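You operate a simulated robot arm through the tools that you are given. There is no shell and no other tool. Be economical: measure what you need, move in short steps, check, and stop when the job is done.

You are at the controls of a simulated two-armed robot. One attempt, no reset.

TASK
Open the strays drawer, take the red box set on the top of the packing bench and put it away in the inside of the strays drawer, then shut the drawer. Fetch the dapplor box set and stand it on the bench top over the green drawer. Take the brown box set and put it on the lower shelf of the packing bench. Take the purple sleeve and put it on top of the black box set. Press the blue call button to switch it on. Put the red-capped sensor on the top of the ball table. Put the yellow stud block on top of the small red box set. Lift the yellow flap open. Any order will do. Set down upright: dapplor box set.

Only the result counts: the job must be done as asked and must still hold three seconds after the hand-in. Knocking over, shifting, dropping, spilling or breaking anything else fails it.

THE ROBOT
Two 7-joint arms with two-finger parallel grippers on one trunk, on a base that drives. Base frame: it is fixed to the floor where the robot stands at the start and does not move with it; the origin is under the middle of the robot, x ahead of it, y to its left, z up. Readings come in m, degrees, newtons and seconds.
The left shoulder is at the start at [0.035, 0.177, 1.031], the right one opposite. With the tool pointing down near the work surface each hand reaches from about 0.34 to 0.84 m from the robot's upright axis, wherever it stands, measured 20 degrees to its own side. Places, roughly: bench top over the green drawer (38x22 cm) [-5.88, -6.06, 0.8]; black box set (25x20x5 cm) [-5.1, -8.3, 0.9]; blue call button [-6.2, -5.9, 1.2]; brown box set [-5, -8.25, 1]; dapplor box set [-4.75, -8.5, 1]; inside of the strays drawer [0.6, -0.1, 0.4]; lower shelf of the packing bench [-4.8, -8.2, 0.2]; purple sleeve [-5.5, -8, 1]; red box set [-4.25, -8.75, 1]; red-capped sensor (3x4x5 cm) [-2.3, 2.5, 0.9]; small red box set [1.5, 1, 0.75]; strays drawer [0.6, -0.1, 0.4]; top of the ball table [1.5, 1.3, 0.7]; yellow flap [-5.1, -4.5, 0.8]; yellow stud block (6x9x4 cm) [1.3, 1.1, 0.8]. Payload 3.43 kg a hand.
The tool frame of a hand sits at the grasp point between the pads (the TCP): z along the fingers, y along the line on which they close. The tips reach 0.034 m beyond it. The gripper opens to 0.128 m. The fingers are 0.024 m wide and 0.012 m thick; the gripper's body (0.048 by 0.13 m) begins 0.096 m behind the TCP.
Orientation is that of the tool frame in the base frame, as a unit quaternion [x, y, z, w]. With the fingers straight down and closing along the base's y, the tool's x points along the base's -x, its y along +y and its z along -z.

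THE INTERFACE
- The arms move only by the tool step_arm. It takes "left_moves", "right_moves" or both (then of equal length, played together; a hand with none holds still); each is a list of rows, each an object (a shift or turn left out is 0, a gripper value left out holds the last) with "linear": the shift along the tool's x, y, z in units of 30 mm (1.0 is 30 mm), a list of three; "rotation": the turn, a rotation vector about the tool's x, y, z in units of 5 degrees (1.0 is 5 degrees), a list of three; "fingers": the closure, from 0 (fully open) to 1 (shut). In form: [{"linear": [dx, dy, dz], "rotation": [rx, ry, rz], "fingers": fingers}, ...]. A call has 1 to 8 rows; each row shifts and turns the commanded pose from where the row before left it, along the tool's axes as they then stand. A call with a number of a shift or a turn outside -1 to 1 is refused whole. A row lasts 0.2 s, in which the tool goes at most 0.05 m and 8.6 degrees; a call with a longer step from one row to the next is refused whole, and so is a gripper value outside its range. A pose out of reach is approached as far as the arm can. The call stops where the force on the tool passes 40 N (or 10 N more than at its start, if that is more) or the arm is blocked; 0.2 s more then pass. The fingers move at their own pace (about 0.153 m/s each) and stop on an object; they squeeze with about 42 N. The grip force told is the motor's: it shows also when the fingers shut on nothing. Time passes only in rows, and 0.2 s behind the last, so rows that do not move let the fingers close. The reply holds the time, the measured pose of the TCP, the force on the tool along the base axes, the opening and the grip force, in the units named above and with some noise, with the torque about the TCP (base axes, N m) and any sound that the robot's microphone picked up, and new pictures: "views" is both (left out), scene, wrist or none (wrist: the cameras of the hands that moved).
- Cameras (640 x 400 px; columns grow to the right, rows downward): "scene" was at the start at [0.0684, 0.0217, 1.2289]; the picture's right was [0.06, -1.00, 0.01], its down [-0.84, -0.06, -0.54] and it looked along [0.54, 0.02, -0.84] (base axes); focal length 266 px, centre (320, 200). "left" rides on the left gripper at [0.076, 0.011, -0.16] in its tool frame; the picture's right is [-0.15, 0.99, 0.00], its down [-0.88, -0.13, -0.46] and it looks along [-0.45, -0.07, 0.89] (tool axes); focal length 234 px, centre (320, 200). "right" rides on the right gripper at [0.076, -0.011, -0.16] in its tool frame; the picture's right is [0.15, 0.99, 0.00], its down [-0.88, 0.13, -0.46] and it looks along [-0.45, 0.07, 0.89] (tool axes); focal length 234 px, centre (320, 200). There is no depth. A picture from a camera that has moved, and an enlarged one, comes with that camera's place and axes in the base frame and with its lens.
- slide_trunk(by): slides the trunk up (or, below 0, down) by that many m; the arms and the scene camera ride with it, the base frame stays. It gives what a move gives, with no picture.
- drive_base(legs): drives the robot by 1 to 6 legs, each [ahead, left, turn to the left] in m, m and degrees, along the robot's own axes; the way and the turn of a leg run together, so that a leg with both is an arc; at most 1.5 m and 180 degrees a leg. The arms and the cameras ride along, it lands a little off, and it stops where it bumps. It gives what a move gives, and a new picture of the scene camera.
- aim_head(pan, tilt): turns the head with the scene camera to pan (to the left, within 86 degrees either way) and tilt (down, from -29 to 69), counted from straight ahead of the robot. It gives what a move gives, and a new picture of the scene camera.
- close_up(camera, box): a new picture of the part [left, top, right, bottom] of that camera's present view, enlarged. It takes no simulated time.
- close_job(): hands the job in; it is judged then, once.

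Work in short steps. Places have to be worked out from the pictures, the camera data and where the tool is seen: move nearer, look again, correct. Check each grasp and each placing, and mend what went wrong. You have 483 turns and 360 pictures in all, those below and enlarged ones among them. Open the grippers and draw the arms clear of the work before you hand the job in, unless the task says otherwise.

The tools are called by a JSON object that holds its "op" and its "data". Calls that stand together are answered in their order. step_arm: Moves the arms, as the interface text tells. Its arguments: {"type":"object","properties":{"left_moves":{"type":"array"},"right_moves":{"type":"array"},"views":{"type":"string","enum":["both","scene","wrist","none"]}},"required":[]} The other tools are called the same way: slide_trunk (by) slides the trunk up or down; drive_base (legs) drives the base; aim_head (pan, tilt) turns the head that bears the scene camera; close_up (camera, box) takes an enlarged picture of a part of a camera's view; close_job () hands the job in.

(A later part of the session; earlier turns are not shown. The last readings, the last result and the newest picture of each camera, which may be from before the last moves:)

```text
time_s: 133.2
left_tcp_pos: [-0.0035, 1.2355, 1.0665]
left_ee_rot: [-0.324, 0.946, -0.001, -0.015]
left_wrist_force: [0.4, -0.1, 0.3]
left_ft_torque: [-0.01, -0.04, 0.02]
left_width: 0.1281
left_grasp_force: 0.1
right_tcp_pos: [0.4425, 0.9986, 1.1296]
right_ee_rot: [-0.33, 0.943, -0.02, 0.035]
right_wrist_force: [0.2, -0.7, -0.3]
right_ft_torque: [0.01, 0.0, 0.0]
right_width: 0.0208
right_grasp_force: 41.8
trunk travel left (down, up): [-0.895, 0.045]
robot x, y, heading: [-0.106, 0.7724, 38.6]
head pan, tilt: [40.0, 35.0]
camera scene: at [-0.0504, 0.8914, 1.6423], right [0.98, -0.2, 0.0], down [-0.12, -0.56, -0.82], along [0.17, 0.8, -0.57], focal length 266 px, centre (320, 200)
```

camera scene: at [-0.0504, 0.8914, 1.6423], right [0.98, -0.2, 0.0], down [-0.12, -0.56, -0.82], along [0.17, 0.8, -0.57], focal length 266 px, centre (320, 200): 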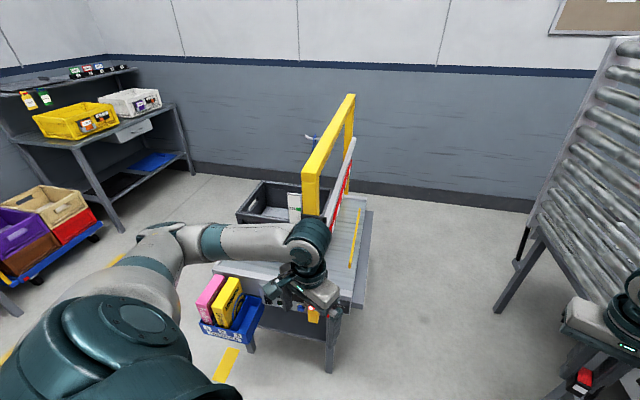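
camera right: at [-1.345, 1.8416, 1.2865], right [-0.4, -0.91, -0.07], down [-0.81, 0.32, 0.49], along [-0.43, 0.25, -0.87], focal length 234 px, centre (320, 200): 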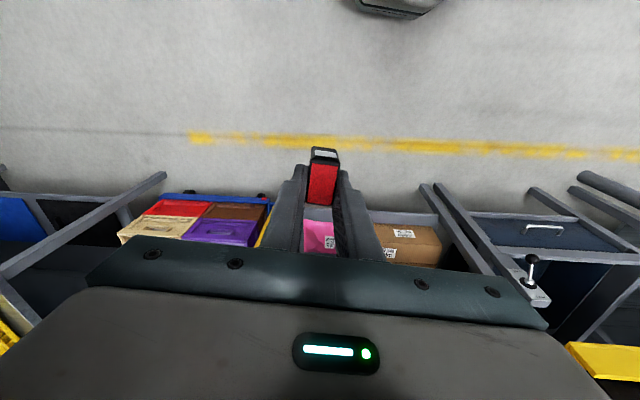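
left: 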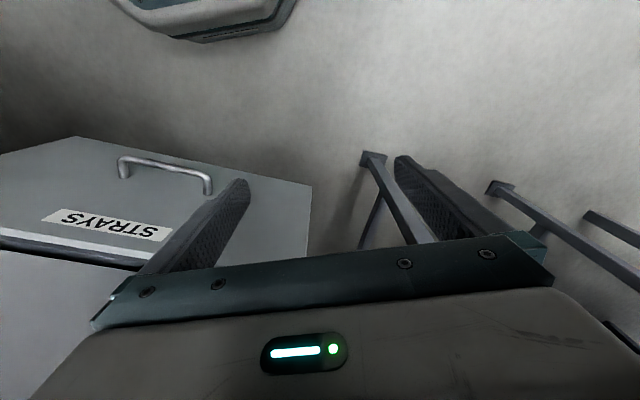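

I'll use the corridor facing the gate with hands drawn in. First retract the right hand.

{"op": "step_arm", "data": {"right_moves": [{"linear": [0.9, 0, 0]}, {"linear": [0.9, 0, 0]}, {"linear": [0.9, 0, 0]}, {"linear": [0.9, 0, 0]}, {"linear": [0.9, 0, 0]}, {"linear": [0.9, 0, 0]}, {"linear": [0.9, 0, 0]}], "views": "none"}}

{"op": "drive_base", "data": {"legs": [[0, 0, -69.3], [0.3, 0, 0]]}}

```text
time_s: 134.8
left_tcp_pos: [-0.0048, 1.2352, 1.067]
left_ee_rot: [-0.324, 0.946, -0.002, -0.016]
left_wrist_force: [-0.5, -0.4, -0.4]
left_ft_torque: [-0.02, 0.0, 0.0]
left_width: 0.1278
left_grasp_force: 0.1
right_tcp_pos: [0.2942, 0.8812, 1.1224]
right_ee_rot: [-0.331, 0.943, -0.019, 0.036]
right_wrist_force: [-0.6, -0.2, -0.9]
right_ft_torque: [0.03, 0.01, 0.01]
right_width: 0.0207
right_grasp_force: 42.4
trunk travel left (down, up): [-0.895, 0.045]
robot x, y, heading: [-0.104, 0.7736, 38.3]
head pan, tilt: [40.0, 35.0]
```

```text
time_s: 139.9
left_tcp_pos: [0.6205, 0.6838, 1.0664]
left_ee_rot: [0.273, 0.962, 0.008, -0.015]
left_wrist_force: [0.2, 0.9, 0.2]
left_ft_torque: [0.04, -0.01, -0.05]
left_width: 0.128
left_grasp_force: 0.1
right_tcp_pos: [0.3928, 0.2792, 1.1224]
right_ee_rot: [0.265, 0.963, -0.037, 0.018]
right_wrist_force: [0.2, 0.7, -0.3]
right_ft_torque: [-0.03, 0.01, 0.01]
right_width: 0.021
right_grasp_force: 41.9
trunk travel left (down, up): [-0.895, 0.045]
robot x, y, heading: [0.1528, 0.6165, -31.4]
head pan, tilt: [40.0, 35.0]
camera scene: at [0.2794, 0.605, 1.6425], right [0.15, -0.99, 0.0], down [-0.57, -0.09, -0.82], along [0.81, 0.12, -0.57], focal length 266 px, centre (320, 200)
```

scene: 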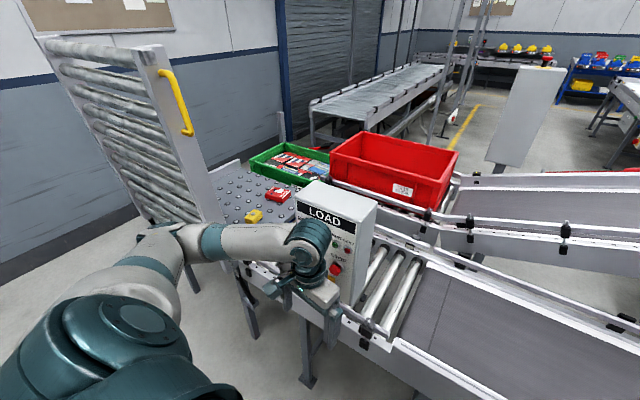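

The ball table, box and block are visible. I slide left 0.7 along the corridor and re-check clearances.

{"op": "drive_base", "data": {"legs": [[0, 0.75, 0]]}}

{"op": "aim_head", "data": {"pan": 50, "tilt": 40}}

```text
time_s: 143.6
left_tcp_pos: [0.9732, 1.2978, 1.0698]
left_ee_rot: [0.28, 0.96, 0.007, -0.012]
left_wrist_force: [7.1, 0.1, -2.3]
left_ft_torque: [0.09, 0.88, 0.05]
left_width: 0.128
left_grasp_force: 0.1
right_tcp_pos: [0.7556, 0.8915, 1.1237]
right_ee_rot: [0.264, 0.964, -0.036, 0.021]
right_wrist_force: [-0.4, 0.1, -0.2]
right_ft_torque: [0.02, 0.0, 0.0]
right_width: 0.0208
right_grasp_force: 41.7
trunk travel left (down, up): [-0.895, 0.045]
robot x, y, heading: [0.5213, 1.2271, -30.8]
head pan, tilt: [40.0, 35.0]
stopped in leg 1: the robot was blocked; the commanded pose is now the measured one
camera scene: at [0.6361, 1.2176, 1.6433], right [0.16, -0.99, 0.0], down [-0.56, -0.09, -0.82], along [0.81, 0.13, -0.57], focal length 266 px, centre (320, 200)
```

scene: 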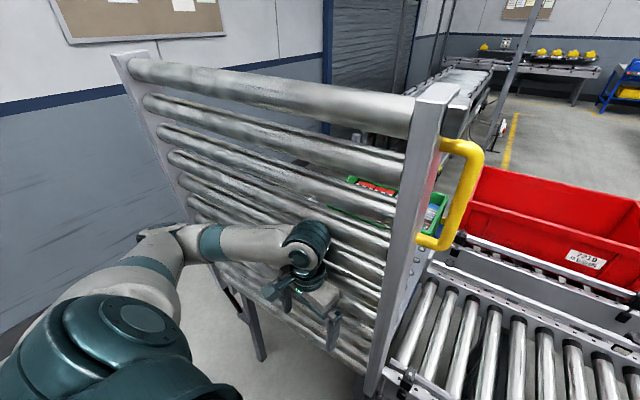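

```text
time_s: 144.3
left_tcp_pos: [0.9768, 1.3018, 1.0698]
left_ee_rot: [0.277, 0.961, 0.006, -0.01]
left_wrist_force: [1.1, 0.0, -0.6]
left_ft_torque: [0.02, -0.01, 0.03]
left_width: 0.1282
left_grasp_force: 0.1
right_tcp_pos: [0.7558, 0.8945, 1.1251]
right_ee_rot: [0.264, 0.963, -0.038, 0.022]
right_wrist_force: [-0.7, -0.2, -1.0]
right_ft_torque: [-0.02, 0.03, 0.0]
right_width: 0.0208
right_grasp_force: 42.5
trunk travel left (down, up): [-0.895, 0.045]
robot x, y, heading: [0.5217, 1.2247, -30.7]
head pan, tilt: [50.0, 40.0]
camera scene: at [0.6294, 1.2361, 1.6356], right [0.33, -0.95, 0.01], down [-0.6, -0.21, -0.77], along [0.73, 0.25, -0.64], focal length 266 px, centre (320, 200)
```

scene: 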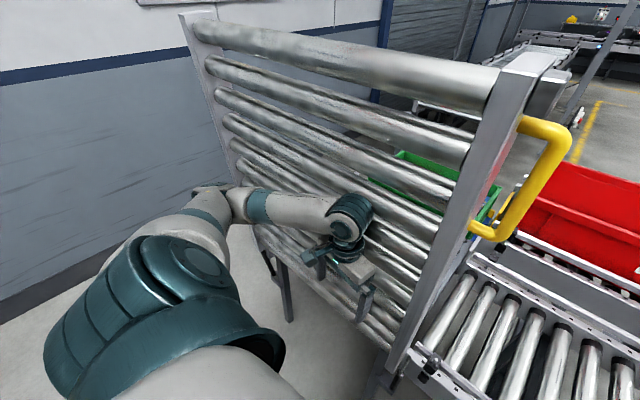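

The gate leans toward us at the top, and the left hand touched it. I back off a little, then lower and draw in the left hand.

{"op": "drive_base", "data": {"legs": [[-0.06, 0, 0]]}}

{"op": "step_arm", "data": {"left_moves": [{"linear": [0.3, 0, 1]}, {"linear": [0.3, 0, 1]}, {"linear": [0.3, 0, 1]}, {"linear": [0.3, 0, 1]}, {"linear": [0.2, 0, 1]}, {"linear": [0.2, 0, 1]}, {"linear": [0, 0, 1]}, {"linear": [0, 0, 1]}], "right_moves": [{"linear": [0, 0.3, 0.8]}, {"linear": [0, 0.3, 0.8]}, {"linear": [0, 0.3, 0.8]}, {"linear": [0, 0.3, 0.8]}, {"linear": [0, 0.3, 0.8]}, {"linear": [0, 0.3, 0.8]}, {"linear": [0, 0, 0.8]}, {"linear": [0, 0, 0.8]}], "views": "scene"}}

```text
time_s: 145.3
left_tcp_pos: [0.9406, 1.3226, 1.0634]
left_ee_rot: [0.275, 0.961, 0.007, -0.017]
left_wrist_force: [1.4, 0.0, -0.2]
left_ft_torque: [0.05, 0.06, 0.01]
left_width: 0.1279
left_grasp_force: 0.0
right_tcp_pos: [0.7201, 0.9162, 1.1177]
right_ee_rot: [0.264, 0.964, -0.036, 0.015]
right_wrist_force: [1.3, -0.7, -0.5]
right_ft_torque: [0.09, 0.09, 0.01]
right_width: 0.0206
right_grasp_force: 41.8
trunk travel left (down, up): [-0.895, 0.045]
robot x, y, heading: [0.4692, 1.2551, -31.1]
head pan, tilt: [50.0, 40.0]
camera scene: at [0.6007, 1.2536, 1.6338], right [0.33, -0.95, -0.01], down [-0.61, -0.21, -0.76], along [0.72, 0.25, -0.65], focal length 266 px, centre (320, 200)
```

scene: 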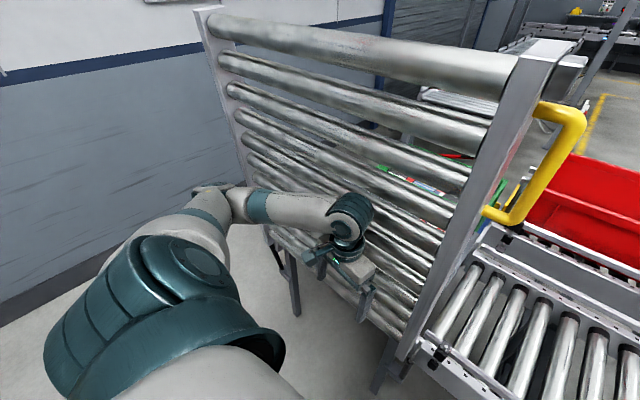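

```text
time_s: 147.1
left_tcp_pos: [0.8906, 1.3543, 0.8271]
left_ee_rot: [0.275, 0.961, 0.007, -0.014]
left_wrist_force: [-0.4, 0.1, 0.5]
left_ft_torque: [0.0, -0.01, 0.03]
left_width: 0.128
left_grasp_force: 0.0
right_tcp_pos: [0.7432, 0.9517, 0.9258]
right_ee_rot: [0.265, 0.963, -0.036, 0.019]
right_wrist_force: [-0.5, 0.1, -0.5]
right_ft_torque: [0.0, 0.0, 0.0]
right_width: 0.0208
right_grasp_force: 42.8
trunk travel left (down, up): [-0.895, 0.045]
robot x, y, heading: [0.4708, 1.2605, -30.9]
head pan, tilt: [50.0, 40.0]
camera scene: at [0.5919, 1.2587, 1.6349], right [0.33, -0.95, 0.0], down [-0.61, -0.21, -0.77], along [0.72, 0.25, -0.64], focal length 266 px, centre (320, 200)
```

scene: 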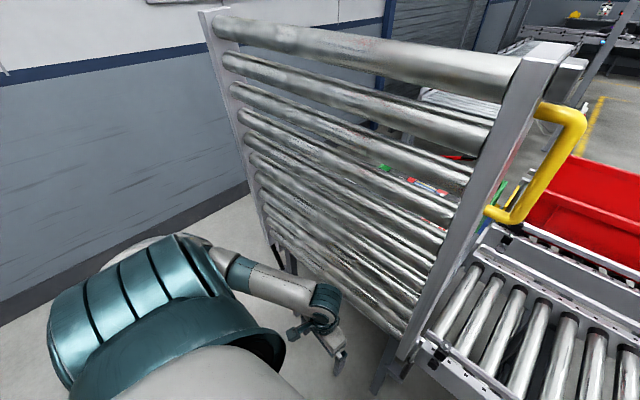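

Body clearance behind (frame table) matters too. I draw the right hand in and look left/back.

{"op": "step_arm", "data": {"right_moves": [{"linear": [0.7, 0.5, 0.3]}, {"linear": [0.7, 0.5, 0.3]}, {"linear": [0.7, 0.5, 0.3]}, {"linear": [0.7, 0.5, 0.3]}], "views": "none"}}

{"op": "aim_head", "data": {"pan": 86, "tilt": 50}}

```text
time_s: 148.1
left_tcp_pos: [0.888, 1.3571, 0.8278]
left_ee_rot: [0.276, 0.961, 0.007, -0.014]
left_wrist_force: [0.7, -0.2, -0.4]
left_ft_torque: [0.02, 0.01, -0.05]
left_width: 0.1279
left_grasp_force: 0.2
right_tcp_pos: [0.7021, 1.0417, 0.8841]
right_ee_rot: [0.265, 0.963, -0.036, 0.018]
right_wrist_force: [-0.4, 0.0, 0.1]
right_ft_torque: [-0.01, -0.03, 0.02]
right_width: 0.0209
right_grasp_force: 41.7
trunk travel left (down, up): [-0.895, 0.045]
robot x, y, heading: [0.4701, 1.2548, -31.1]
head pan, tilt: [50.0, 40.0]
```

```text
time_s: 149.1
left_tcp_pos: [0.8895, 1.3557, 0.827]
left_ee_rot: [0.276, 0.961, 0.006, -0.015]
left_wrist_force: [-0.3, -0.7, 0.3]
left_ft_torque: [0.01, -0.01, 0.02]
left_width: 0.1279
left_grasp_force: 0.0
right_tcp_pos: [0.7029, 1.0415, 0.8833]
right_ee_rot: [0.265, 0.963, -0.037, 0.017]
right_wrist_force: [0.2, -0.1, -1.1]
right_ft_torque: [0.0, -0.05, 0.0]
right_width: 0.021
right_grasp_force: 41.9
trunk travel left (down, up): [-0.895, 0.045]
robot x, y, heading: [0.4688, 1.255, -30.9]
head pan, tilt: [85.9, 50.0]
camera scene: at [0.5561, 1.2944, 1.6206], right [0.82, -0.57, 0.0], down [-0.44, -0.63, -0.64], along [0.37, 0.53, -0.77], focal length 266 px, centre (320, 200)
```

scene: 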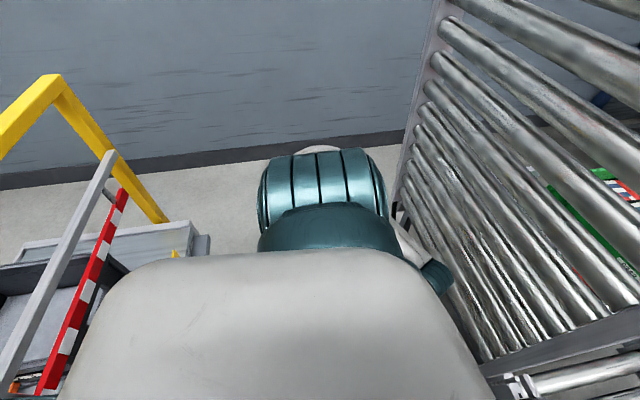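

Passage looks OK. I nudge ahead 0.05 and slide left 0.65.

{"op": "drive_base", "data": {"legs": [[0.05, 0, 0], [0, 0.65, 0]]}}

```text
time_s: 153.2
left_tcp_pos: [1.2703, 1.8906, 0.827]
left_ee_rot: [0.275, 0.961, 0.007, -0.014]
left_wrist_force: [-0.5, -0.1, 0.0]
left_ft_torque: [-0.01, 0.0, 0.0]
left_width: 0.128
left_grasp_force: 0.0
right_tcp_pos: [1.0847, 1.577, 0.8837]
right_ee_rot: [0.264, 0.964, -0.037, 0.018]
right_wrist_force: [-0.3, 0.5, -0.6]
right_ft_torque: [0.02, 0.01, 0.0]
right_width: 0.0209
right_grasp_force: 41.6
trunk travel left (down, up): [-0.895, 0.045]
robot x, y, heading: [0.8516, 1.7963, -31.2]
head pan, tilt: [85.9, 50.0]
camera scene: at [0.9375, 1.8297, 1.6206], right [0.82, -0.57, 0.0], down [-0.44, -0.63, -0.64], along [0.37, 0.53, -0.77], focal length 266 px, centre (320, 200)
```

scene: 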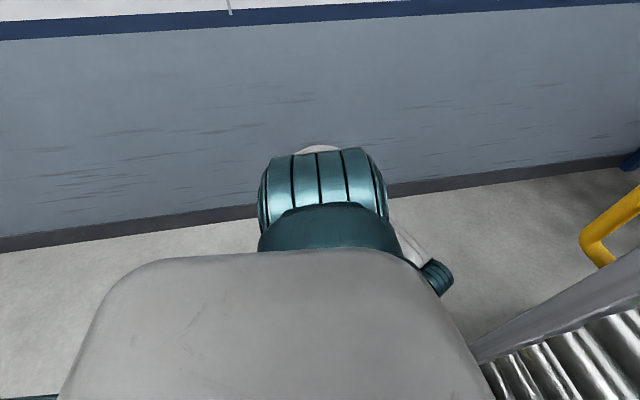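

Through. Now look ahead at the end of the ball table.

{"op": "aim_head", "data": {"pan": 15, "tilt": 35}}

```text
time_s: 154.7
left_tcp_pos: [1.2704, 1.8926, 0.8282]
left_ee_rot: [0.275, 0.961, 0.007, -0.014]
left_wrist_force: [0.1, -0.3, 0.2]
left_ft_torque: [-0.03, -0.01, 0.03]
left_width: 0.128
left_grasp_force: 0.1
right_tcp_pos: [1.0838, 1.5778, 0.8836]
right_ee_rot: [0.265, 0.963, -0.036, 0.018]
right_wrist_force: [-0.3, -0.8, -0.5]
right_ft_torque: [0.05, -0.01, 0.0]
right_width: 0.0211
right_grasp_force: 42.0
trunk travel left (down, up): [-0.895, 0.045]
robot x, y, heading: [0.8521, 1.7901, -30.9]
head pan, tilt: [15.0, 35.0]
camera scene: at [0.9783, 1.7429, 1.6423], right [-0.27, -0.96, 0.0], down [-0.55, 0.16, -0.82], along [0.79, -0.22, -0.57], focal length 266 px, centre (320, 200)
```

scene: 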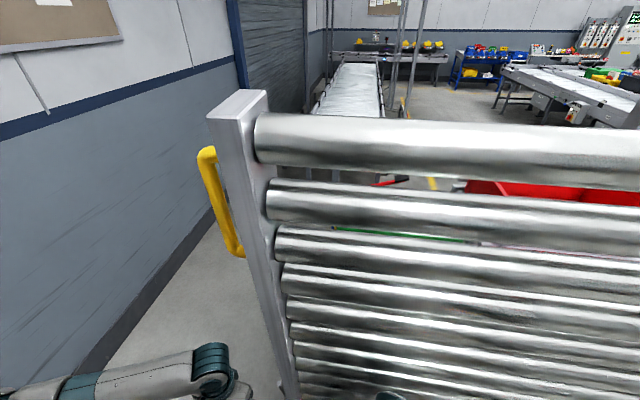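

The gate's far end is near l≈0.67 with another handle. I slide left 0.85 more, then turn right to face along the table.

{"op": "drive_base", "data": {"legs": [[0, 0.85, 0], [0, 0, -90]]}}

```text
time_s: 158.4
left_tcp_pos: [1.632, 2.519, 0.8278]
left_ee_rot: [0.268, 0.963, 0.002, -0.016]
left_wrist_force: [-0.8, -0.3, -0.2]
left_ft_torque: [-0.01, 0.01, 0.02]
left_width: 0.128
left_grasp_force: 0.1
right_tcp_pos: [1.4567, 2.2096, 0.8834]
right_ee_rot: [0.256, 0.966, -0.032, 0.02]
right_wrist_force: [-0.3, 0.4, -1.0]
right_ft_torque: [-0.03, 0.01, 0.01]
right_width: 0.0208
right_grasp_force: 41.8
trunk travel left (down, up): [-0.895, 0.045]
robot x, y, heading: [1.2224, 2.4227, -30.0]
head pan, tilt: [15.0, 35.0]
stopped in leg 1: the robot was blocked; the commanded pose is now the measured one
camera scene: at [1.3453, 2.3694, 1.6425], right [-0.26, -0.97, 0.0], down [-0.55, 0.15, -0.82], along [0.79, -0.21, -0.57], focal length 266 px, centre (320, 200)
```

scene: 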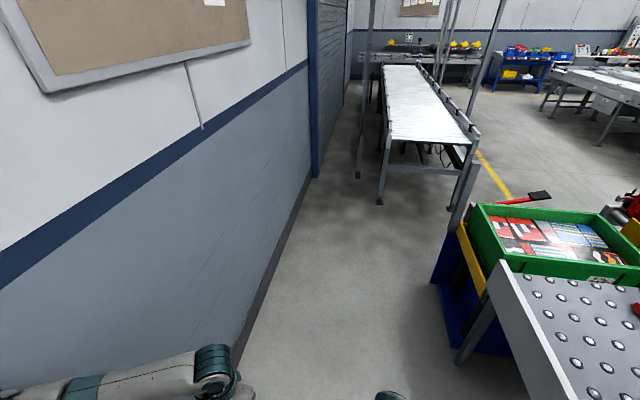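

Blocked by the wall on the left, and from this end things would be ~0.85–0.9 m away. Better: the gap at the LOAD post with the robot yawed so the right shoulder leads. I slide back right along the corridor.

{"op": "drive_base", "data": {"legs": [[0, -0.7, 0], [0, -0.85, 0]]}}

{"op": "aim_head", "data": {"pan": 20, "tilt": 40}}

```text
time_s: 166.4
left_tcp_pos: [0.8534, 1.1737, 0.8263]
left_ee_rot: [0.275, 0.961, 0.0, -0.017]
left_wrist_force: [-0.1, 0.8, 0.0]
left_ft_torque: [0.01, -0.01, 0.0]
left_width: 0.1278
left_grasp_force: 0.1
right_tcp_pos: [0.6739, 0.8662, 0.8831]
right_ee_rot: [0.262, 0.964, -0.035, 0.018]
right_wrist_force: [-0.7, 0.3, -1.4]
right_ft_torque: [0.02, -0.03, 0.02]
right_width: 0.0209
right_grasp_force: 42.1
trunk travel left (down, up): [-0.895, 0.045]
robot x, y, heading: [0.4408, 1.0819, -30.6]
head pan, tilt: [15.0, 35.0]
camera scene: at [0.5666, 1.0307, 1.6423], right [-0.27, -0.96, 0.0], down [-0.55, 0.16, -0.82], along [0.79, -0.22, -0.57], focal length 266 px, centre (320, 200)
```

scene: 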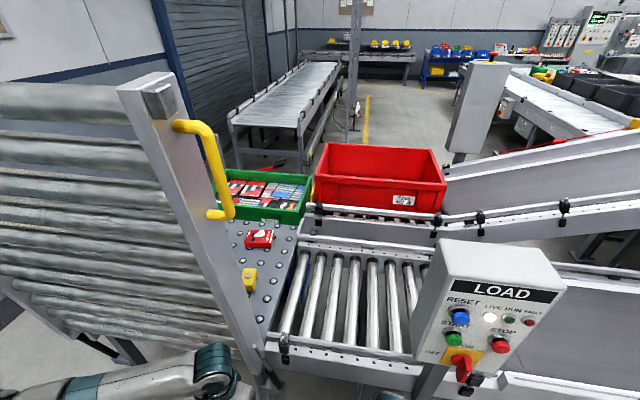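

```text
time_s: 167.0
left_tcp_pos: [0.853, 1.1726, 0.8269]
left_ee_rot: [0.274, 0.961, 0.0, -0.015]
left_wrist_force: [-0.2, -1.2, -0.9]
left_ft_torque: [0.04, 0.0, 0.0]
left_width: 0.1279
left_grasp_force: 0.1
right_tcp_pos: [0.674, 0.8663, 0.8827]
right_ee_rot: [0.262, 0.964, -0.035, 0.019]
right_wrist_force: [0.2, 0.0, -1.0]
right_ft_torque: [0.01, -0.04, 0.01]
right_width: 0.0209
right_grasp_force: 42.3
trunk travel left (down, up): [-0.895, 0.045]
robot x, y, heading: [0.4406, 1.0794, -30.7]
head pan, tilt: [20.0, 40.0]
camera scene: at [0.565, 1.038, 1.6348], right [-0.19, -0.98, 0.0], down [-0.63, 0.12, -0.77], along [0.75, -0.14, -0.64], focal length 266 px, centre (320, 200)
```

scene: 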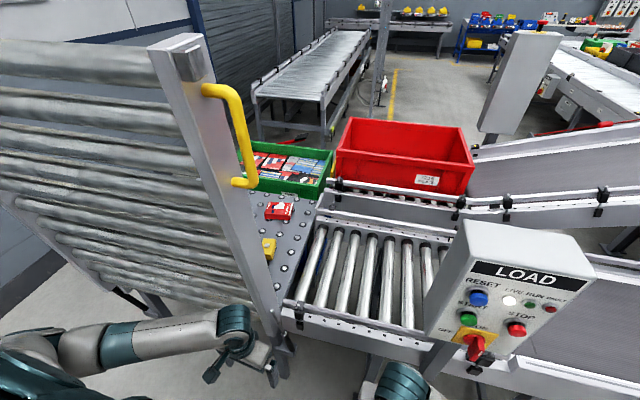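

Good view; block ≈(1.33,1.12), red set ≈(1.55,1.065). I move the left hand back to the left side, then drive into the gap with a left yaw.

{"op": "step_arm", "data": {"left_moves": [{"linear": [0.7, 0.6, -0.3]}, {"linear": [0.7, 0.6, -0.3]}, {"linear": [0.8, 0.6, -0.3]}, {"linear": [0.8, 0.6, -0.3]}, {"linear": [0.8, 0.6, -0.3]}, {"linear": [0.8, 0.5, -0.3]}, {"linear": [0.8, 0.5, -0.3]}, {"linear": [0.8, 0.5, -0.3]}], "views": "none"}}

{"op": "drive_base", "data": {"legs": [[0, 0, 35]]}}

```text
time_s: 168.8
left_tcp_pos: [0.7671, 1.3845, 0.9019]
left_ee_rot: [0.275, 0.961, 0.0, -0.017]
left_wrist_force: [-0.3, 0.2, 0.7]
left_ft_torque: [0.02, 0.0, -0.01]
left_width: 0.1281
left_grasp_force: 0.0
right_tcp_pos: [0.673, 0.8651, 0.8847]
right_ee_rot: [0.263, 0.964, -0.036, 0.018]
right_wrist_force: [0.5, 0.0, 0.0]
right_ft_torque: [0.05, 0.01, -0.01]
right_width: 0.0206
right_grasp_force: 42.5
trunk travel left (down, up): [-0.895, 0.045]
robot x, y, heading: [0.4397, 1.0786, -30.8]
head pan, tilt: [20.0, 40.0]
```

```text
time_s: 170.8
left_tcp_pos: [0.5552, 1.5128, 0.9018]
left_ee_rot: [-0.002, 1.0, -0.004, -0.015]
left_wrist_force: [-0.6, 0.0, 0.0]
left_ft_torque: [0.03, 0.01, 0.02]
left_width: 0.1283
left_grasp_force: 0.0
right_tcp_pos: [0.7455, 1.0216, 0.8811]
right_ee_rot: [-0.014, 0.999, -0.029, 0.023]
right_wrist_force: [-0.2, -0.3, 0.0]
right_ft_torque: [0.0, -0.01, 0.05]
right_width: 0.021
right_grasp_force: 41.7
trunk travel left (down, up): [-0.895, 0.045]
robot x, y, heading: [0.4403, 1.0794, 1.3]
head pan, tilt: [20.0, 40.0]
stopped in leg 1: the robot was blocked; the commanded pose is now the measured one
camera scene: at [0.5664, 1.1116, 1.6349], right [0.36, -0.93, 0.0], down [-0.6, -0.23, -0.77], along [0.71, 0.28, -0.64], focal length 266 px, centre (320, 200)
```

scene: 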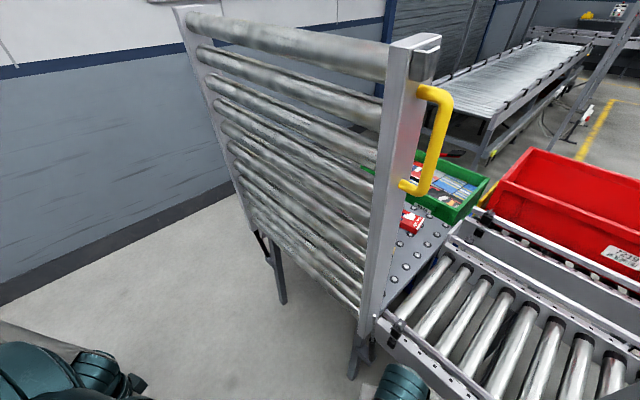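

Left elbow met the frame table probably. I shift the right hand right/up, then move forward-left into the gap.

{"op": "step_arm", "data": {"right_moves": [{"linear": [0, -1, -0.8]}, {"linear": [0, -1, -0.8]}, {"linear": [0, -1, -0.8]}, {"linear": [0, -1, -0.8]}, {"linear": [0, -1, -0.8]}], "views": "none"}}

{"op": "drive_base", "data": {"legs": [[0.2, 0, 0], [0.05, 0.08, 0]]}}

{"op": "aim_head", "data": {"pan": 0, "tilt": 50}}

```text
time_s: 172.2
left_tcp_pos: [0.5551, 1.5041, 0.9067]
left_ee_rot: [0.02, 1.0, -0.003, -0.01]
left_wrist_force: [2.0, 1.4, -1.4]
left_ft_torque: [-0.08, 0.25, -0.04]
left_width: 0.128
left_grasp_force: 0.0
right_tcp_pos: [0.7328, 0.8574, 0.9914]
right_ee_rot: [0.012, 0.999, -0.037, 0.021]
right_wrist_force: [0.5, 0.5, -1.4]
right_ft_torque: [-0.01, 0.04, -0.01]
right_width: 0.0208
right_grasp_force: 42.5
right hand out of reach, approached as far as the arm can: row 4, 5
trunk travel left (down, up): [-0.895, 0.045]
robot x, y, heading: [0.4302, 1.0794, -1.4]
head pan, tilt: [20.0, 40.0]
heard: click, click
stopped in row 5 (right hand): the arm was blocked; the commanded pose is now the measured one
```

```text
time_s: 173.4
left_tcp_pos: [0.6569, 1.4956, 0.8998]
left_ee_rot: [0.079, 0.997, -0.009, -0.011]
left_wrist_force: [-1.0, -0.2, 1.2]
left_ft_torque: [0.05, 0.04, 0.01]
left_width: 0.1281
left_grasp_force: 0.1
right_tcp_pos: [0.7498, 0.8543, 0.9907]
right_ee_rot: [0.053, 0.998, -0.031, 0.006]
right_wrist_force: [-0.2, 0.0, -0.2]
right_ft_torque: [0.0, -0.04, -0.03]
right_width: 0.0208
right_grasp_force: 42.1
trunk travel left (down, up): [-0.895, 0.045]
robot x, y, heading: [0.4858, 1.0771, -7.7]
head pan, tilt: [20.0, 40.0]
stopped in leg 1: the robot was blocked; the commanded pose is now the measured one
camera scene: at [0.5987, 1.1085, 1.6369], right [0.21, -0.98, 0.02], down [-0.62, -0.15, -0.77], along [0.76, 0.16, -0.64], focal length 266 px, centre (320, 200)
```

scene: 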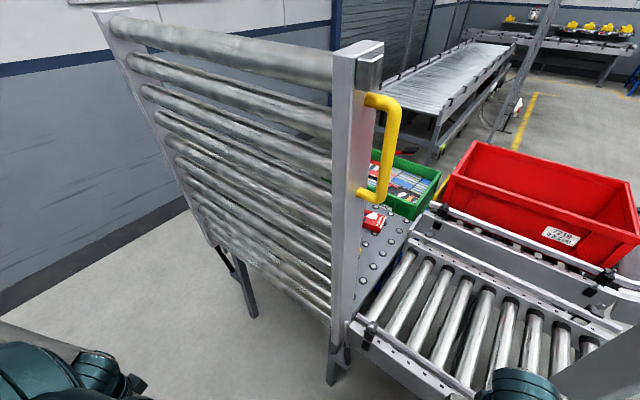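

```text
time_s: 174.2
left_tcp_pos: [0.6556, 1.4953, 0.8993]
left_ee_rot: [0.076, 0.997, -0.009, -0.01]
left_wrist_force: [0.3, 0.0, -0.6]
left_ft_torque: [-0.03, 0.04, -0.05]
left_width: 0.128
left_grasp_force: 0.1
right_tcp_pos: [0.7499, 0.8525, 0.9888]
right_ee_rot: [0.054, 0.998, -0.032, 0.007]
right_wrist_force: [-0.3, -0.8, -0.9]
right_ft_torque: [0.0, -0.01, 0.0]
right_width: 0.0208
right_grasp_force: 41.9
trunk travel left (down, up): [-0.895, 0.045]
robot x, y, heading: [0.4841, 1.0777, -7.7]
head pan, tilt: [0.0, 50.0]
camera scene: at [0.5897, 1.0796, 1.6219], right [-0.13, -0.99, 0.01], down [-0.75, 0.09, -0.65], along [0.65, -0.09, -0.76], focal length 266 px, centre (320, 200)
```

scene: 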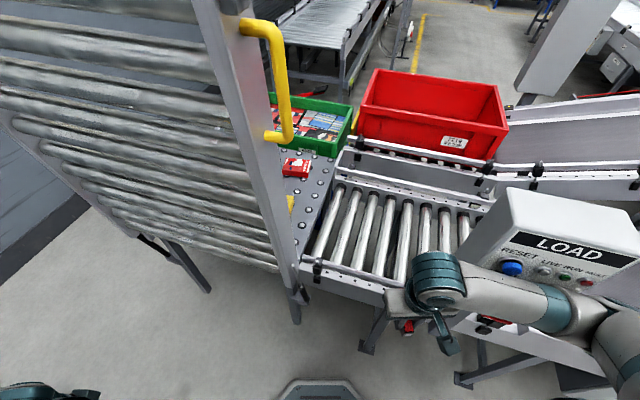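

The right forearm touched the LOAD panel (clicks heard). I check the panel.

{"op": "close_up", "data": {"camera": "scene", "box": [460, 200, 640, 340]}}

```text
2.86 times, centred on (550, 270) of scene
camera zoom: at [0.5897, 1.0796, 1.6219], right [-0.13, -0.99, 0.01], down [-0.75, 0.09, -0.65], along [0.65, -0.09, -0.76], focal length 759 px, centre (-337, 0)
```

zoom: 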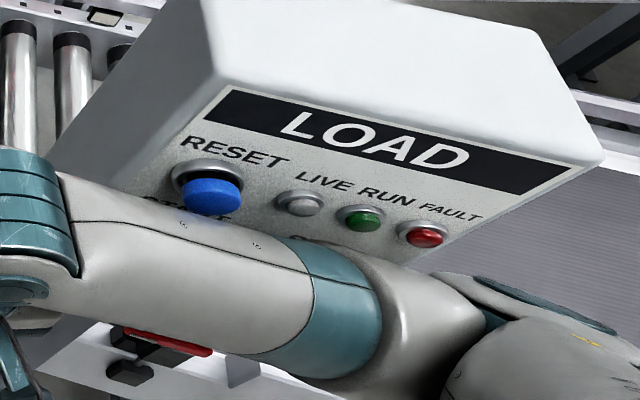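

The LIVE lamp went out: I've knocked the rotary switch. I back off gently and then inspect and restore it.

{"op": "drive_base", "data": {"legs": [[-0.12, 0, 0]]}}

{"op": "aim_head", "data": {"pan": -18, "tilt": 40}}

```text
time_s: 175.5
left_tcp_pos: [0.5494, 1.5004, 0.903]
left_ee_rot: [0.075, 0.997, -0.002, -0.018]
left_wrist_force: [-0.1, 0.0, -0.3]
left_ft_torque: [-0.02, -0.02, -0.01]
left_width: 0.1281
left_grasp_force: 0.0
right_tcp_pos: [0.6497, 0.8535, 0.9826]
right_ee_rot: [0.053, 0.998, -0.026, 0.001]
right_wrist_force: [0.4, 0.0, 0.1]
right_ft_torque: [0.02, 0.0, 0.0]
right_width: 0.0208
right_grasp_force: 42.1
trunk travel left (down, up): [-0.895, 0.045]
robot x, y, heading: [0.3696, 1.0941, -7.2]
head pan, tilt: [0.0, 50.0]
camera scene: at [0.4955, 1.0731, 1.6203], right [-0.13, -0.99, 0.0], down [-0.76, 0.1, -0.64], along [0.64, -0.08, -0.77], focal length 266 px, centre (320, 200)
```

scene: 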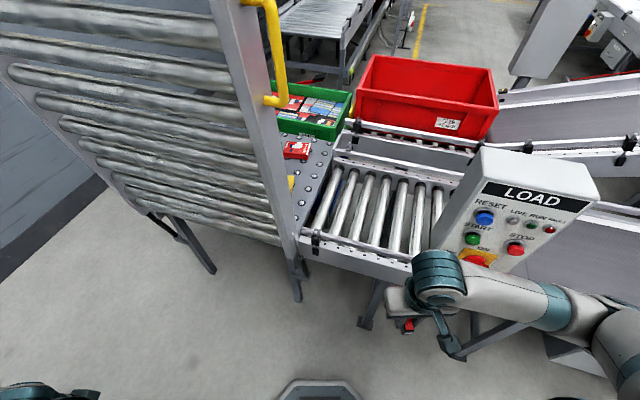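

```text
time_s: 176.3
left_tcp_pos: [0.5465, 1.5021, 0.9012]
left_ee_rot: [0.075, 0.997, -0.004, -0.017]
left_wrist_force: [0.3, 0.7, -0.2]
left_ft_torque: [0.01, 0.0, -0.01]
left_width: 0.128
left_grasp_force: 0.1
right_tcp_pos: [0.6479, 0.8564, 0.9837]
right_ee_rot: [0.053, 0.998, -0.028, 0.003]
right_wrist_force: [-1.2, 0.1, -0.2]
right_ft_torque: [-0.02, 0.0, 0.02]
right_width: 0.0209
right_grasp_force: 42.0
trunk travel left (down, up): [-0.895, 0.045]
robot x, y, heading: [0.3711, 1.0929, -7.2]
head pan, tilt: [-18.0, 40.0]
camera scene: at [0.4926, 1.0496, 1.6349], right [-0.43, -0.9, 0.0], down [-0.58, 0.27, -0.77], along [0.69, -0.33, -0.64], focal length 266 px, centre (320, 200)
```

scene: 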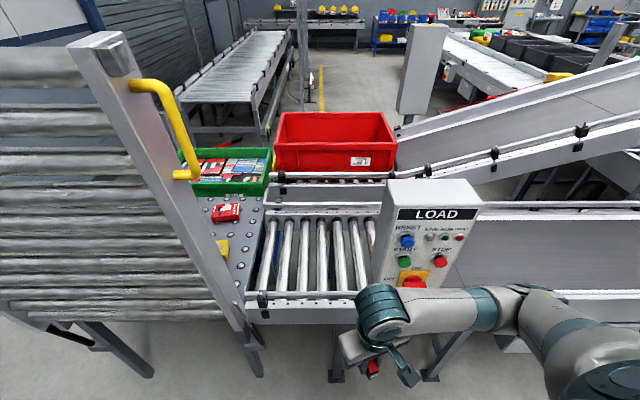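

Raise the right hand to unblock the view of the switch.

{"op": "step_arm", "data": {"right_moves": [{"linear": [0, 0.3, -1]}, {"linear": [0, 0.3, -1]}, {"linear": [0, 0.3, -1]}, {"linear": [0, 0.3, -1]}, {"linear": [0, 0.3, -1]}, {"linear": [0, 0.3, -1]}, {"linear": [0, 0.3, -1]}, {"linear": [0, 0.3, -1]}], "views": "none"}}

{"op": "drive_base", "data": {"legs": [[-0.05, -0.25, 0]]}}

```text
time_s: 178.3
left_tcp_pos: [0.5702, 1.4981, 0.8916]
left_ee_rot: [0.096, 0.995, -0.015, -0.019]
left_wrist_force: [0.1, 1.6, -1.3]
left_ft_torque: [-0.26, 0.08, -0.02]
left_width: 0.1281
left_grasp_force: 0.0
right_tcp_pos: [0.7078, 0.941, 1.2036]
right_ee_rot: [0.081, 0.996, -0.039, 0.008]
right_wrist_force: [0.4, 3.7, -0.9]
right_ft_torque: [-0.35, 0.11, -0.03]
right_width: 0.0208
right_grasp_force: 41.9
right hand out of reach, approached as far as the arm can: row 1, 2, 3, 4, 5
trunk travel left (down, up): [-0.895, 0.045]
robot x, y, heading: [0.3709, 1.0801, -9.4]
head pan, tilt: [-18.0, 40.0]
stopped in row 8 (right hand): the arm was blocked; the commanded pose is now the measured one
```

```text
time_s: 180.1
left_tcp_pos: [0.4769, 1.2402, 0.9013]
left_ee_rot: [0.097, 0.995, -0.005, -0.018]
left_wrist_force: [-0.2, 0.8, -0.4]
left_ft_torque: [-0.02, 0.0, 0.0]
left_width: 0.1279
left_grasp_force: 0.1
right_tcp_pos: [0.6096, 0.6767, 1.2013]
right_ee_rot: [0.085, 0.996, -0.03, 0.01]
right_wrist_force: [-0.1, 1.0, 0.6]
right_ft_torque: [-0.01, -0.02, 0.0]
right_width: 0.0207
right_grasp_force: 42.0
trunk travel left (down, up): [-0.895, 0.045]
robot x, y, heading: [0.276, 0.8386, -10.2]
head pan, tilt: [-18.0, 40.0]
camera scene: at [0.4026, 0.7933, 1.6347], right [-0.47, -0.88, 0.0], down [-0.57, 0.3, -0.77], along [0.68, -0.36, -0.64], focal length 266 px, centre (320, 200)
```

scene: 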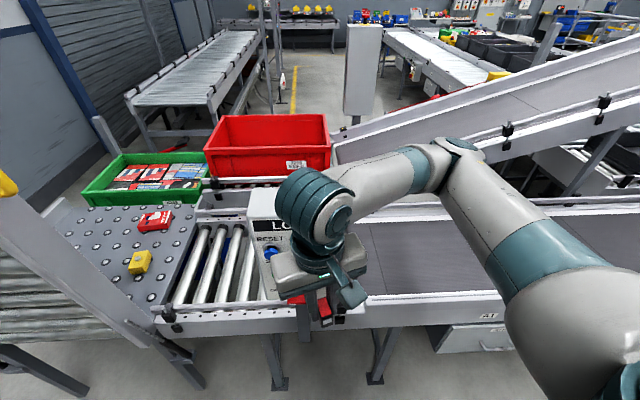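

The hand hides the panel. I back off 0.3.

{"op": "drive_base", "data": {"legs": [[-0.3, 0, 0]]}}

```text
time_s: 182.1
left_tcp_pos: [0.1847, 1.2894, 0.9025]
left_ee_rot: [0.094, 0.995, -0.004, -0.018]
left_wrist_force: [-0.8, 0.1, -0.1]
left_ft_torque: [0.02, 0.0, -0.02]
left_width: 0.128
left_grasp_force: 0.1
right_tcp_pos: [0.321, 0.7257, 1.2014]
right_ee_rot: [0.081, 0.996, -0.028, 0.009]
right_wrist_force: [-0.3, 0.1, -0.3]
right_ft_torque: [-0.02, 0.02, 0.01]
right_width: 0.0208
right_grasp_force: 42.1
trunk travel left (down, up): [-0.895, 0.045]
robot x, y, heading: [-0.0116, 0.8852, -9.7]
head pan, tilt: [-18.0, 40.0]
camera scene: at [0.1133, 0.8402, 1.6345], right [-0.46, -0.89, 0.0], down [-0.57, 0.3, -0.77], along [0.68, -0.35, -0.64], focal length 266 px, centre (320, 200)
```

scene: 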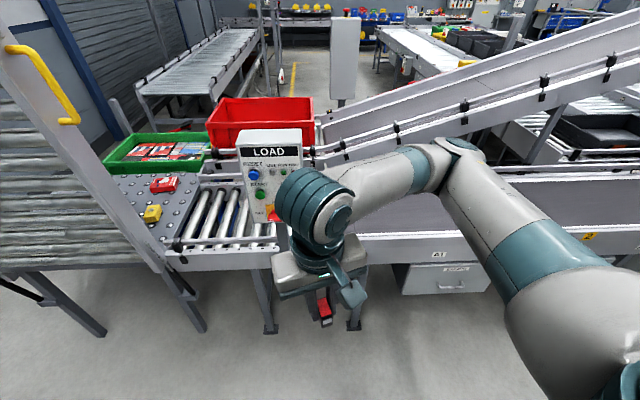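

I slide right a little so the panel is clear of the arm.

{"op": "drive_base", "data": {"legs": [[0, -0.3, 0]]}}

{"op": "close_up", "data": {"camera": "scene", "box": [120, 90, 320, 215]}}

```text
time_s: 184.2
left_tcp_pos: [0.1325, 0.9853, 0.9017]
left_ee_rot: [0.097, 0.995, -0.004, -0.018]
left_wrist_force: [-0.3, -0.8, 0.3]
left_ft_torque: [-0.01, 0.01, 0.01]
left_width: 0.1281
left_grasp_force: 0.0
right_tcp_pos: [0.2672, 0.4231, 1.2013]
right_ee_rot: [0.083, 0.996, -0.029, 0.01]
right_wrist_force: [0.0, 0.5, -0.9]
right_ft_torque: [-0.06, -0.01, -0.02]
right_width: 0.021
right_grasp_force: 42.0
trunk travel left (down, up): [-0.895, 0.045]
robot x, y, heading: [-0.065, 0.5801, -9.7]
head pan, tilt: [-18.0, 40.0]
camera scene: at [0.0588, 0.5362, 1.6348], right [-0.47, -0.88, 0.0], down [-0.57, 0.3, -0.77], along [0.68, -0.36, -0.64], focal length 266 px, centre (320, 200)
```

scene: 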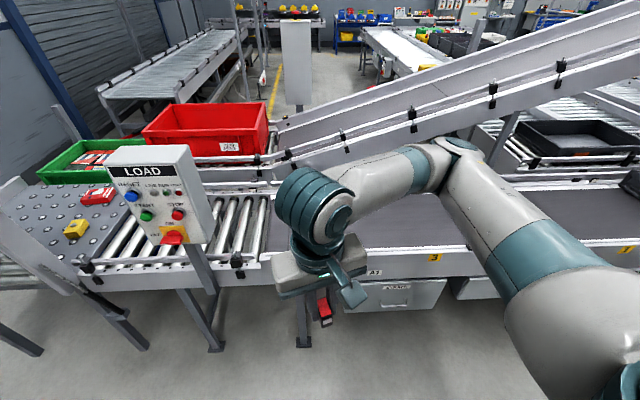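

```text
3.20 times, centred on (220, 152) of scene
camera zoom: at [0.0588, 0.5362, 1.6348], right [-0.47, -0.88, 0.0], down [-0.57, 0.3, -0.77], along [0.68, -0.36, -0.64], focal length 850 px, centre (640, 352)
```

zoom: 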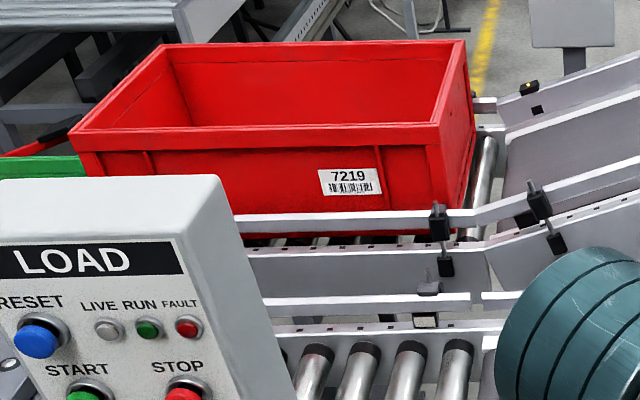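

{"op": "close_up", "data": {"camera": "scene", "box": [95, 170, 223, 250]}}

```text
5.00 times, centred on (159, 210) of scene
camera zoom: at [0.0588, 0.5362, 1.6348], right [-0.47, -0.88, 0.0], down [-0.57, 0.3, -0.77], along [0.68, -0.36, -0.64], focal length 1328 px, centre (1125, 150)
```

zoom: 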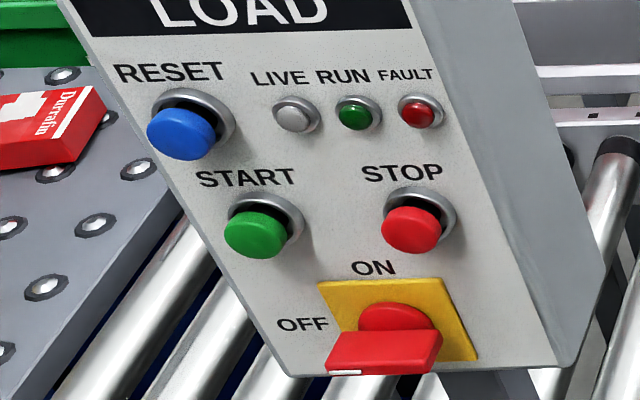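

The rotary switch sits at OFF; it was ON at the start, so I'll restore it later with a free hand. First the ball table: turn square, extend only once in front of the gap.

{"op": "drive_base", "data": {"legs": [[0, 0, -21], [0.15, 0, 0], [0, 0.85, 0]]}}

{"op": "aim_head", "data": {"pan": 0, "tilt": 50}}

```text
time_s: 190.9
left_tcp_pos: [0.841, 1.5353, 0.9021]
left_ee_rot: [0.283, 0.959, 0.001, -0.017]
left_wrist_force: [-0.9, -1.0, 0.4]
left_ft_torque: [0.03, 0.0, 0.04]
left_width: 0.1276
left_grasp_force: 0.0
right_tcp_pos: [0.7584, 0.9613, 1.2021]
right_ee_rot: [0.271, 0.962, -0.029, 0.005]
right_wrist_force: [-0.2, -0.8, -0.2]
right_ft_torque: [0.02, 0.01, 0.0]
right_width: 0.0211
right_grasp_force: 41.2
trunk travel left (down, up): [-0.895, 0.045]
robot x, y, heading: [0.5111, 1.2331, -31.8]
head pan, tilt: [-18.0, 40.0]
camera scene: at [0.6067, 1.1428, 1.6347], right [-0.76, -0.65, 0.0], down [-0.42, 0.49, -0.77], along [0.5, -0.58, -0.64], focal length 266 px, centre (320, 200)
```

scene: 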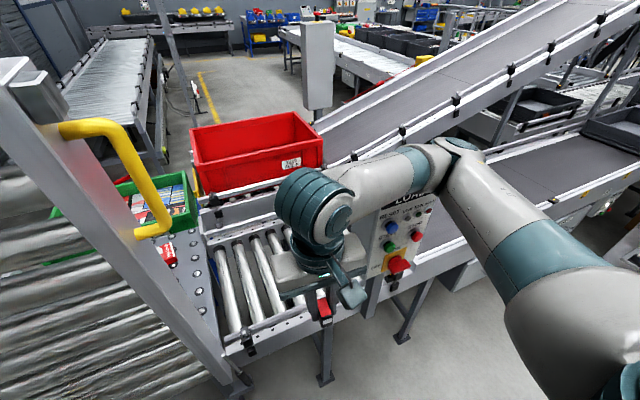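

```text
time_s: 191.7
left_tcp_pos: [0.8428, 1.5352, 0.9012]
left_ee_rot: [0.283, 0.959, -0.001, -0.018]
left_wrist_force: [-0.2, -0.3, -1.0]
left_ft_torque: [0.0, 0.02, 0.03]
left_width: 0.1279
left_grasp_force: 0.1
right_tcp_pos: [0.7585, 0.9612, 1.2012]
right_ee_rot: [0.27, 0.963, -0.03, 0.005]
right_wrist_force: [0.8, 1.2, 0.0]
right_ft_torque: [0.01, -0.04, 0.02]
right_width: 0.021
right_grasp_force: 41.8
trunk travel left (down, up): [-0.895, 0.045]
robot x, y, heading: [0.5114, 1.2312, -31.6]
head pan, tilt: [0.0, 50.0]
camera scene: at [0.6179, 1.1683, 1.6206], right [-0.52, -0.85, 0.0], down [-0.65, 0.4, -0.64], along [0.55, -0.34, -0.77], focal length 266 px, centre (320, 200)
```

scene: 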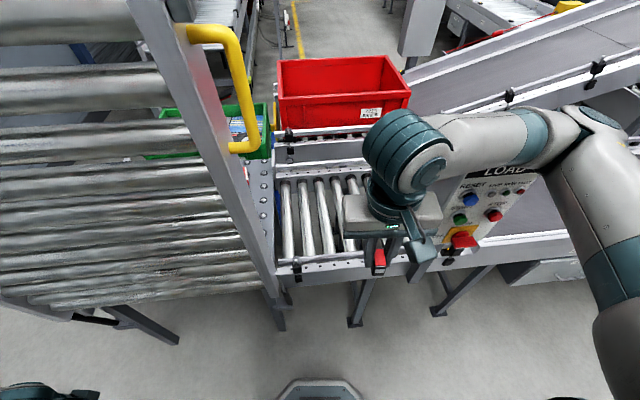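

In front of the gap. Extend the right hand forward through it, slightly left and down.

{"op": "step_arm", "data": {"right_moves": [{"linear": [-1, 0.35, 0.3]}, {"linear": [-1, 0.35, 0.3]}, {"linear": [-1, 0.35, 0.3]}, {"linear": [-1, 0.35, 0.3]}, {"linear": [-1, 0.35, 0.3]}, {"linear": [-1, 0.35, 0.3]}, {"linear": [-1, 0.35, 0.3]}, {"linear": [-1, 0.35, 0.3]}], "views": "scene"}}

```text
time_s: 193.7
left_tcp_pos: [0.8363, 1.5288, 0.9023]
left_ee_rot: [0.295, 0.955, -0.003, -0.01]
left_wrist_force: [0.6, 1.2, -0.3]
left_ft_torque: [-0.02, 0.05, 0.05]
left_width: 0.128
left_grasp_force: 0.1
right_tcp_pos: [0.9852, 0.8882, 1.157]
right_ee_rot: [0.286, 0.957, -0.035, 0.024]
right_wrist_force: [0.1, -0.1, -0.8]
right_ft_torque: [0.03, -0.03, 0.03]
right_width: 0.0208
right_grasp_force: 41.8
trunk travel left (down, up): [-0.895, 0.045]
robot x, y, heading: [0.5073, 1.2255, -32.9]
head pan, tilt: [0.0, 50.0]
stopped in row 8 (right hand): the arm was blocked; the commanded pose is now the measured one
camera scene: at [0.5927, 1.1755, 1.6219], right [-0.55, -0.84, 0.0], down [-0.63, 0.41, -0.66], along [0.55, -0.36, -0.76], focal length 266 px, centre (320, 200)
```

scene: 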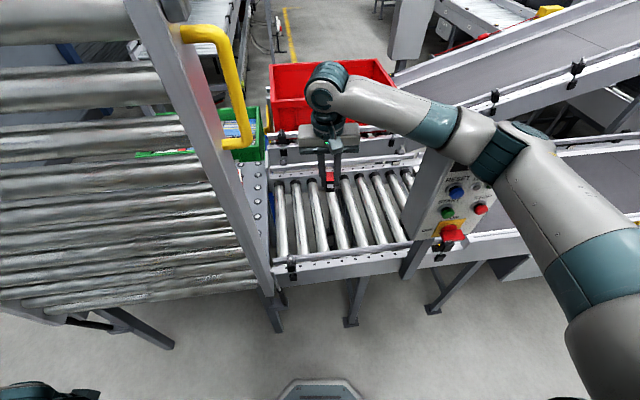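

The forearm rests against the panel's top corner. Raise the trunk 0.04 and slide left 0.12.

{"op": "slide_trunk", "data": {"by": 0.04}}

{"op": "drive_base", "data": {"legs": [[0, 0.12, 0], [0, 0, 12]]}}

```text
time_s: 194.5
left_tcp_pos: [0.8532, 1.5201, 0.9417]
left_ee_rot: [0.291, 0.957, 0.0, -0.018]
left_wrist_force: [-0.4, 0.4, -0.1]
left_ft_torque: [0.0, 0.02, -0.01]
left_width: 0.1281
left_grasp_force: 0.0
right_tcp_pos: [1.0082, 0.8837, 1.1821]
right_ee_rot: [0.28, 0.959, -0.032, 0.013]
right_wrist_force: [-1.0, 1.4, -2.1]
right_ft_torque: [-0.05, -0.03, 0.01]
right_width: 0.0207
right_grasp_force: 41.9
trunk travel left (down, up): [-0.935, 0.005]
robot x, y, heading: [0.5103, 1.2231, -32.6]
head pan, tilt: [0.0, 50.0]
```

```text
time_s: 196.6
left_tcp_pos: [0.8449, 1.6851, 0.9408]
left_ee_rot: [0.192, 0.981, -0.001, -0.017]
left_wrist_force: [0.3, -0.4, 0.6]
left_ft_torque: [-0.02, 0.04, -0.02]
left_width: 0.1279
left_grasp_force: 0.0
right_tcp_pos: [1.1271, 1.0943, 1.1809]
right_ee_rot: [0.178, 0.983, -0.029, 0.015]
right_wrist_force: [0.1, -0.1, -0.5]
right_ft_torque: [-0.02, 0.01, 0.01]
right_width: 0.0208
right_grasp_force: 42.3
trunk travel left (down, up): [-0.935, 0.005]
robot x, y, heading: [0.574, 1.3256, -20.8]
head pan, tilt: [0.0, 50.0]
camera scene: at [0.693, 1.284, 1.6604], right [-0.36, -0.93, 0.0], down [-0.72, 0.27, -0.64], along [0.6, -0.23, -0.77], focal length 266 px, centre (320, 200)
```

scene: 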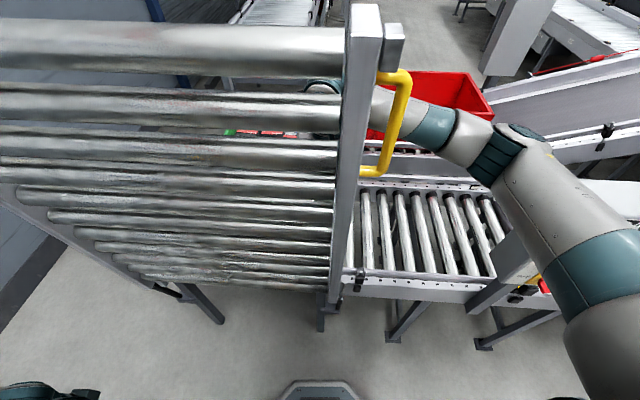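

The hand is now behind the gate line, forearm clear of the handle. Drive ahead 0.15.

{"op": "drive_base", "data": {"legs": [[0.15, 0, 0]]}}

{"op": "aim_head", "data": {"pan": -25, "tilt": 50}}

```text
time_s: 197.9
left_tcp_pos: [0.978, 1.6339, 0.9421]
left_ee_rot: [0.192, 0.981, -0.002, -0.017]
left_wrist_force: [-0.4, 0.1, -1.0]
left_ft_torque: [0.0, -0.03, 0.01]
left_width: 0.1277
left_grasp_force: 0.0
right_tcp_pos: [1.2635, 1.0438, 1.1831]
right_ee_rot: [0.179, 0.983, -0.03, 0.016]
right_wrist_force: [0.0, 0.8, -1.3]
right_ft_torque: [0.01, -0.05, -0.02]
right_width: 0.0208
right_grasp_force: 41.6
trunk travel left (down, up): [-0.935, 0.005]
robot x, y, heading: [0.7139, 1.2774, -20.9]
head pan, tilt: [0.0, 50.0]
camera scene: at [0.8262, 1.2327, 1.6609], right [-0.35, -0.94, 0.0], down [-0.72, 0.27, -0.64], along [0.6, -0.23, -0.76], focal length 266 px, centre (320, 200)
```

scene: 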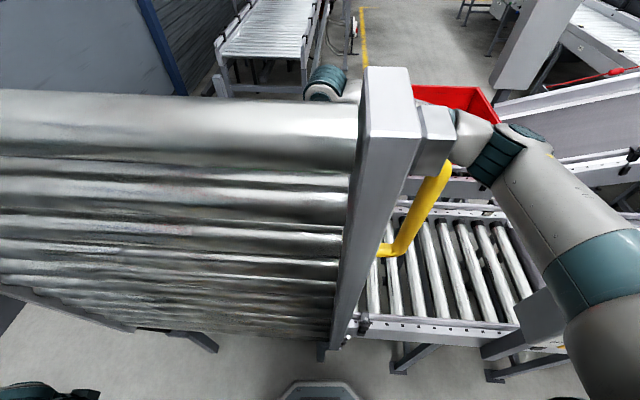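

```text
time_s: 198.8
left_tcp_pos: [0.9819, 1.6325, 0.9427]
left_ee_rot: [0.191, 0.981, -0.002, -0.017]
left_wrist_force: [-0.7, 0.6, -0.2]
left_ft_torque: [0.0, -0.02, 0.07]
left_width: 0.1278
left_grasp_force: 0.0
right_tcp_pos: [1.265, 1.0423, 1.181]
right_ee_rot: [0.178, 0.983, -0.029, 0.015]
right_wrist_force: [0.0, -0.9, -0.1]
right_ft_torque: [0.03, -0.04, 0.0]
right_width: 0.0211
right_grasp_force: 41.5
trunk travel left (down, up): [-0.935, 0.005]
robot x, y, heading: [0.7131, 1.2776, -20.8]
head pan, tilt: [-25.0, 50.0]
camera scene: at [0.8118, 1.2028, 1.6604], right [-0.72, -0.7, 0.0], down [-0.54, 0.55, -0.64], along [0.45, -0.46, -0.77], focal length 266 px, centre (320, 200)
```

scene: 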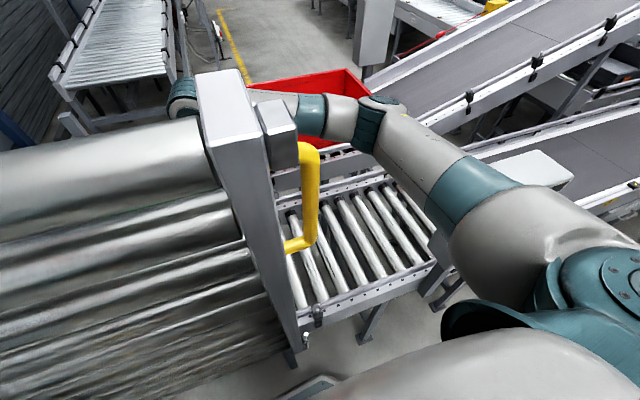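

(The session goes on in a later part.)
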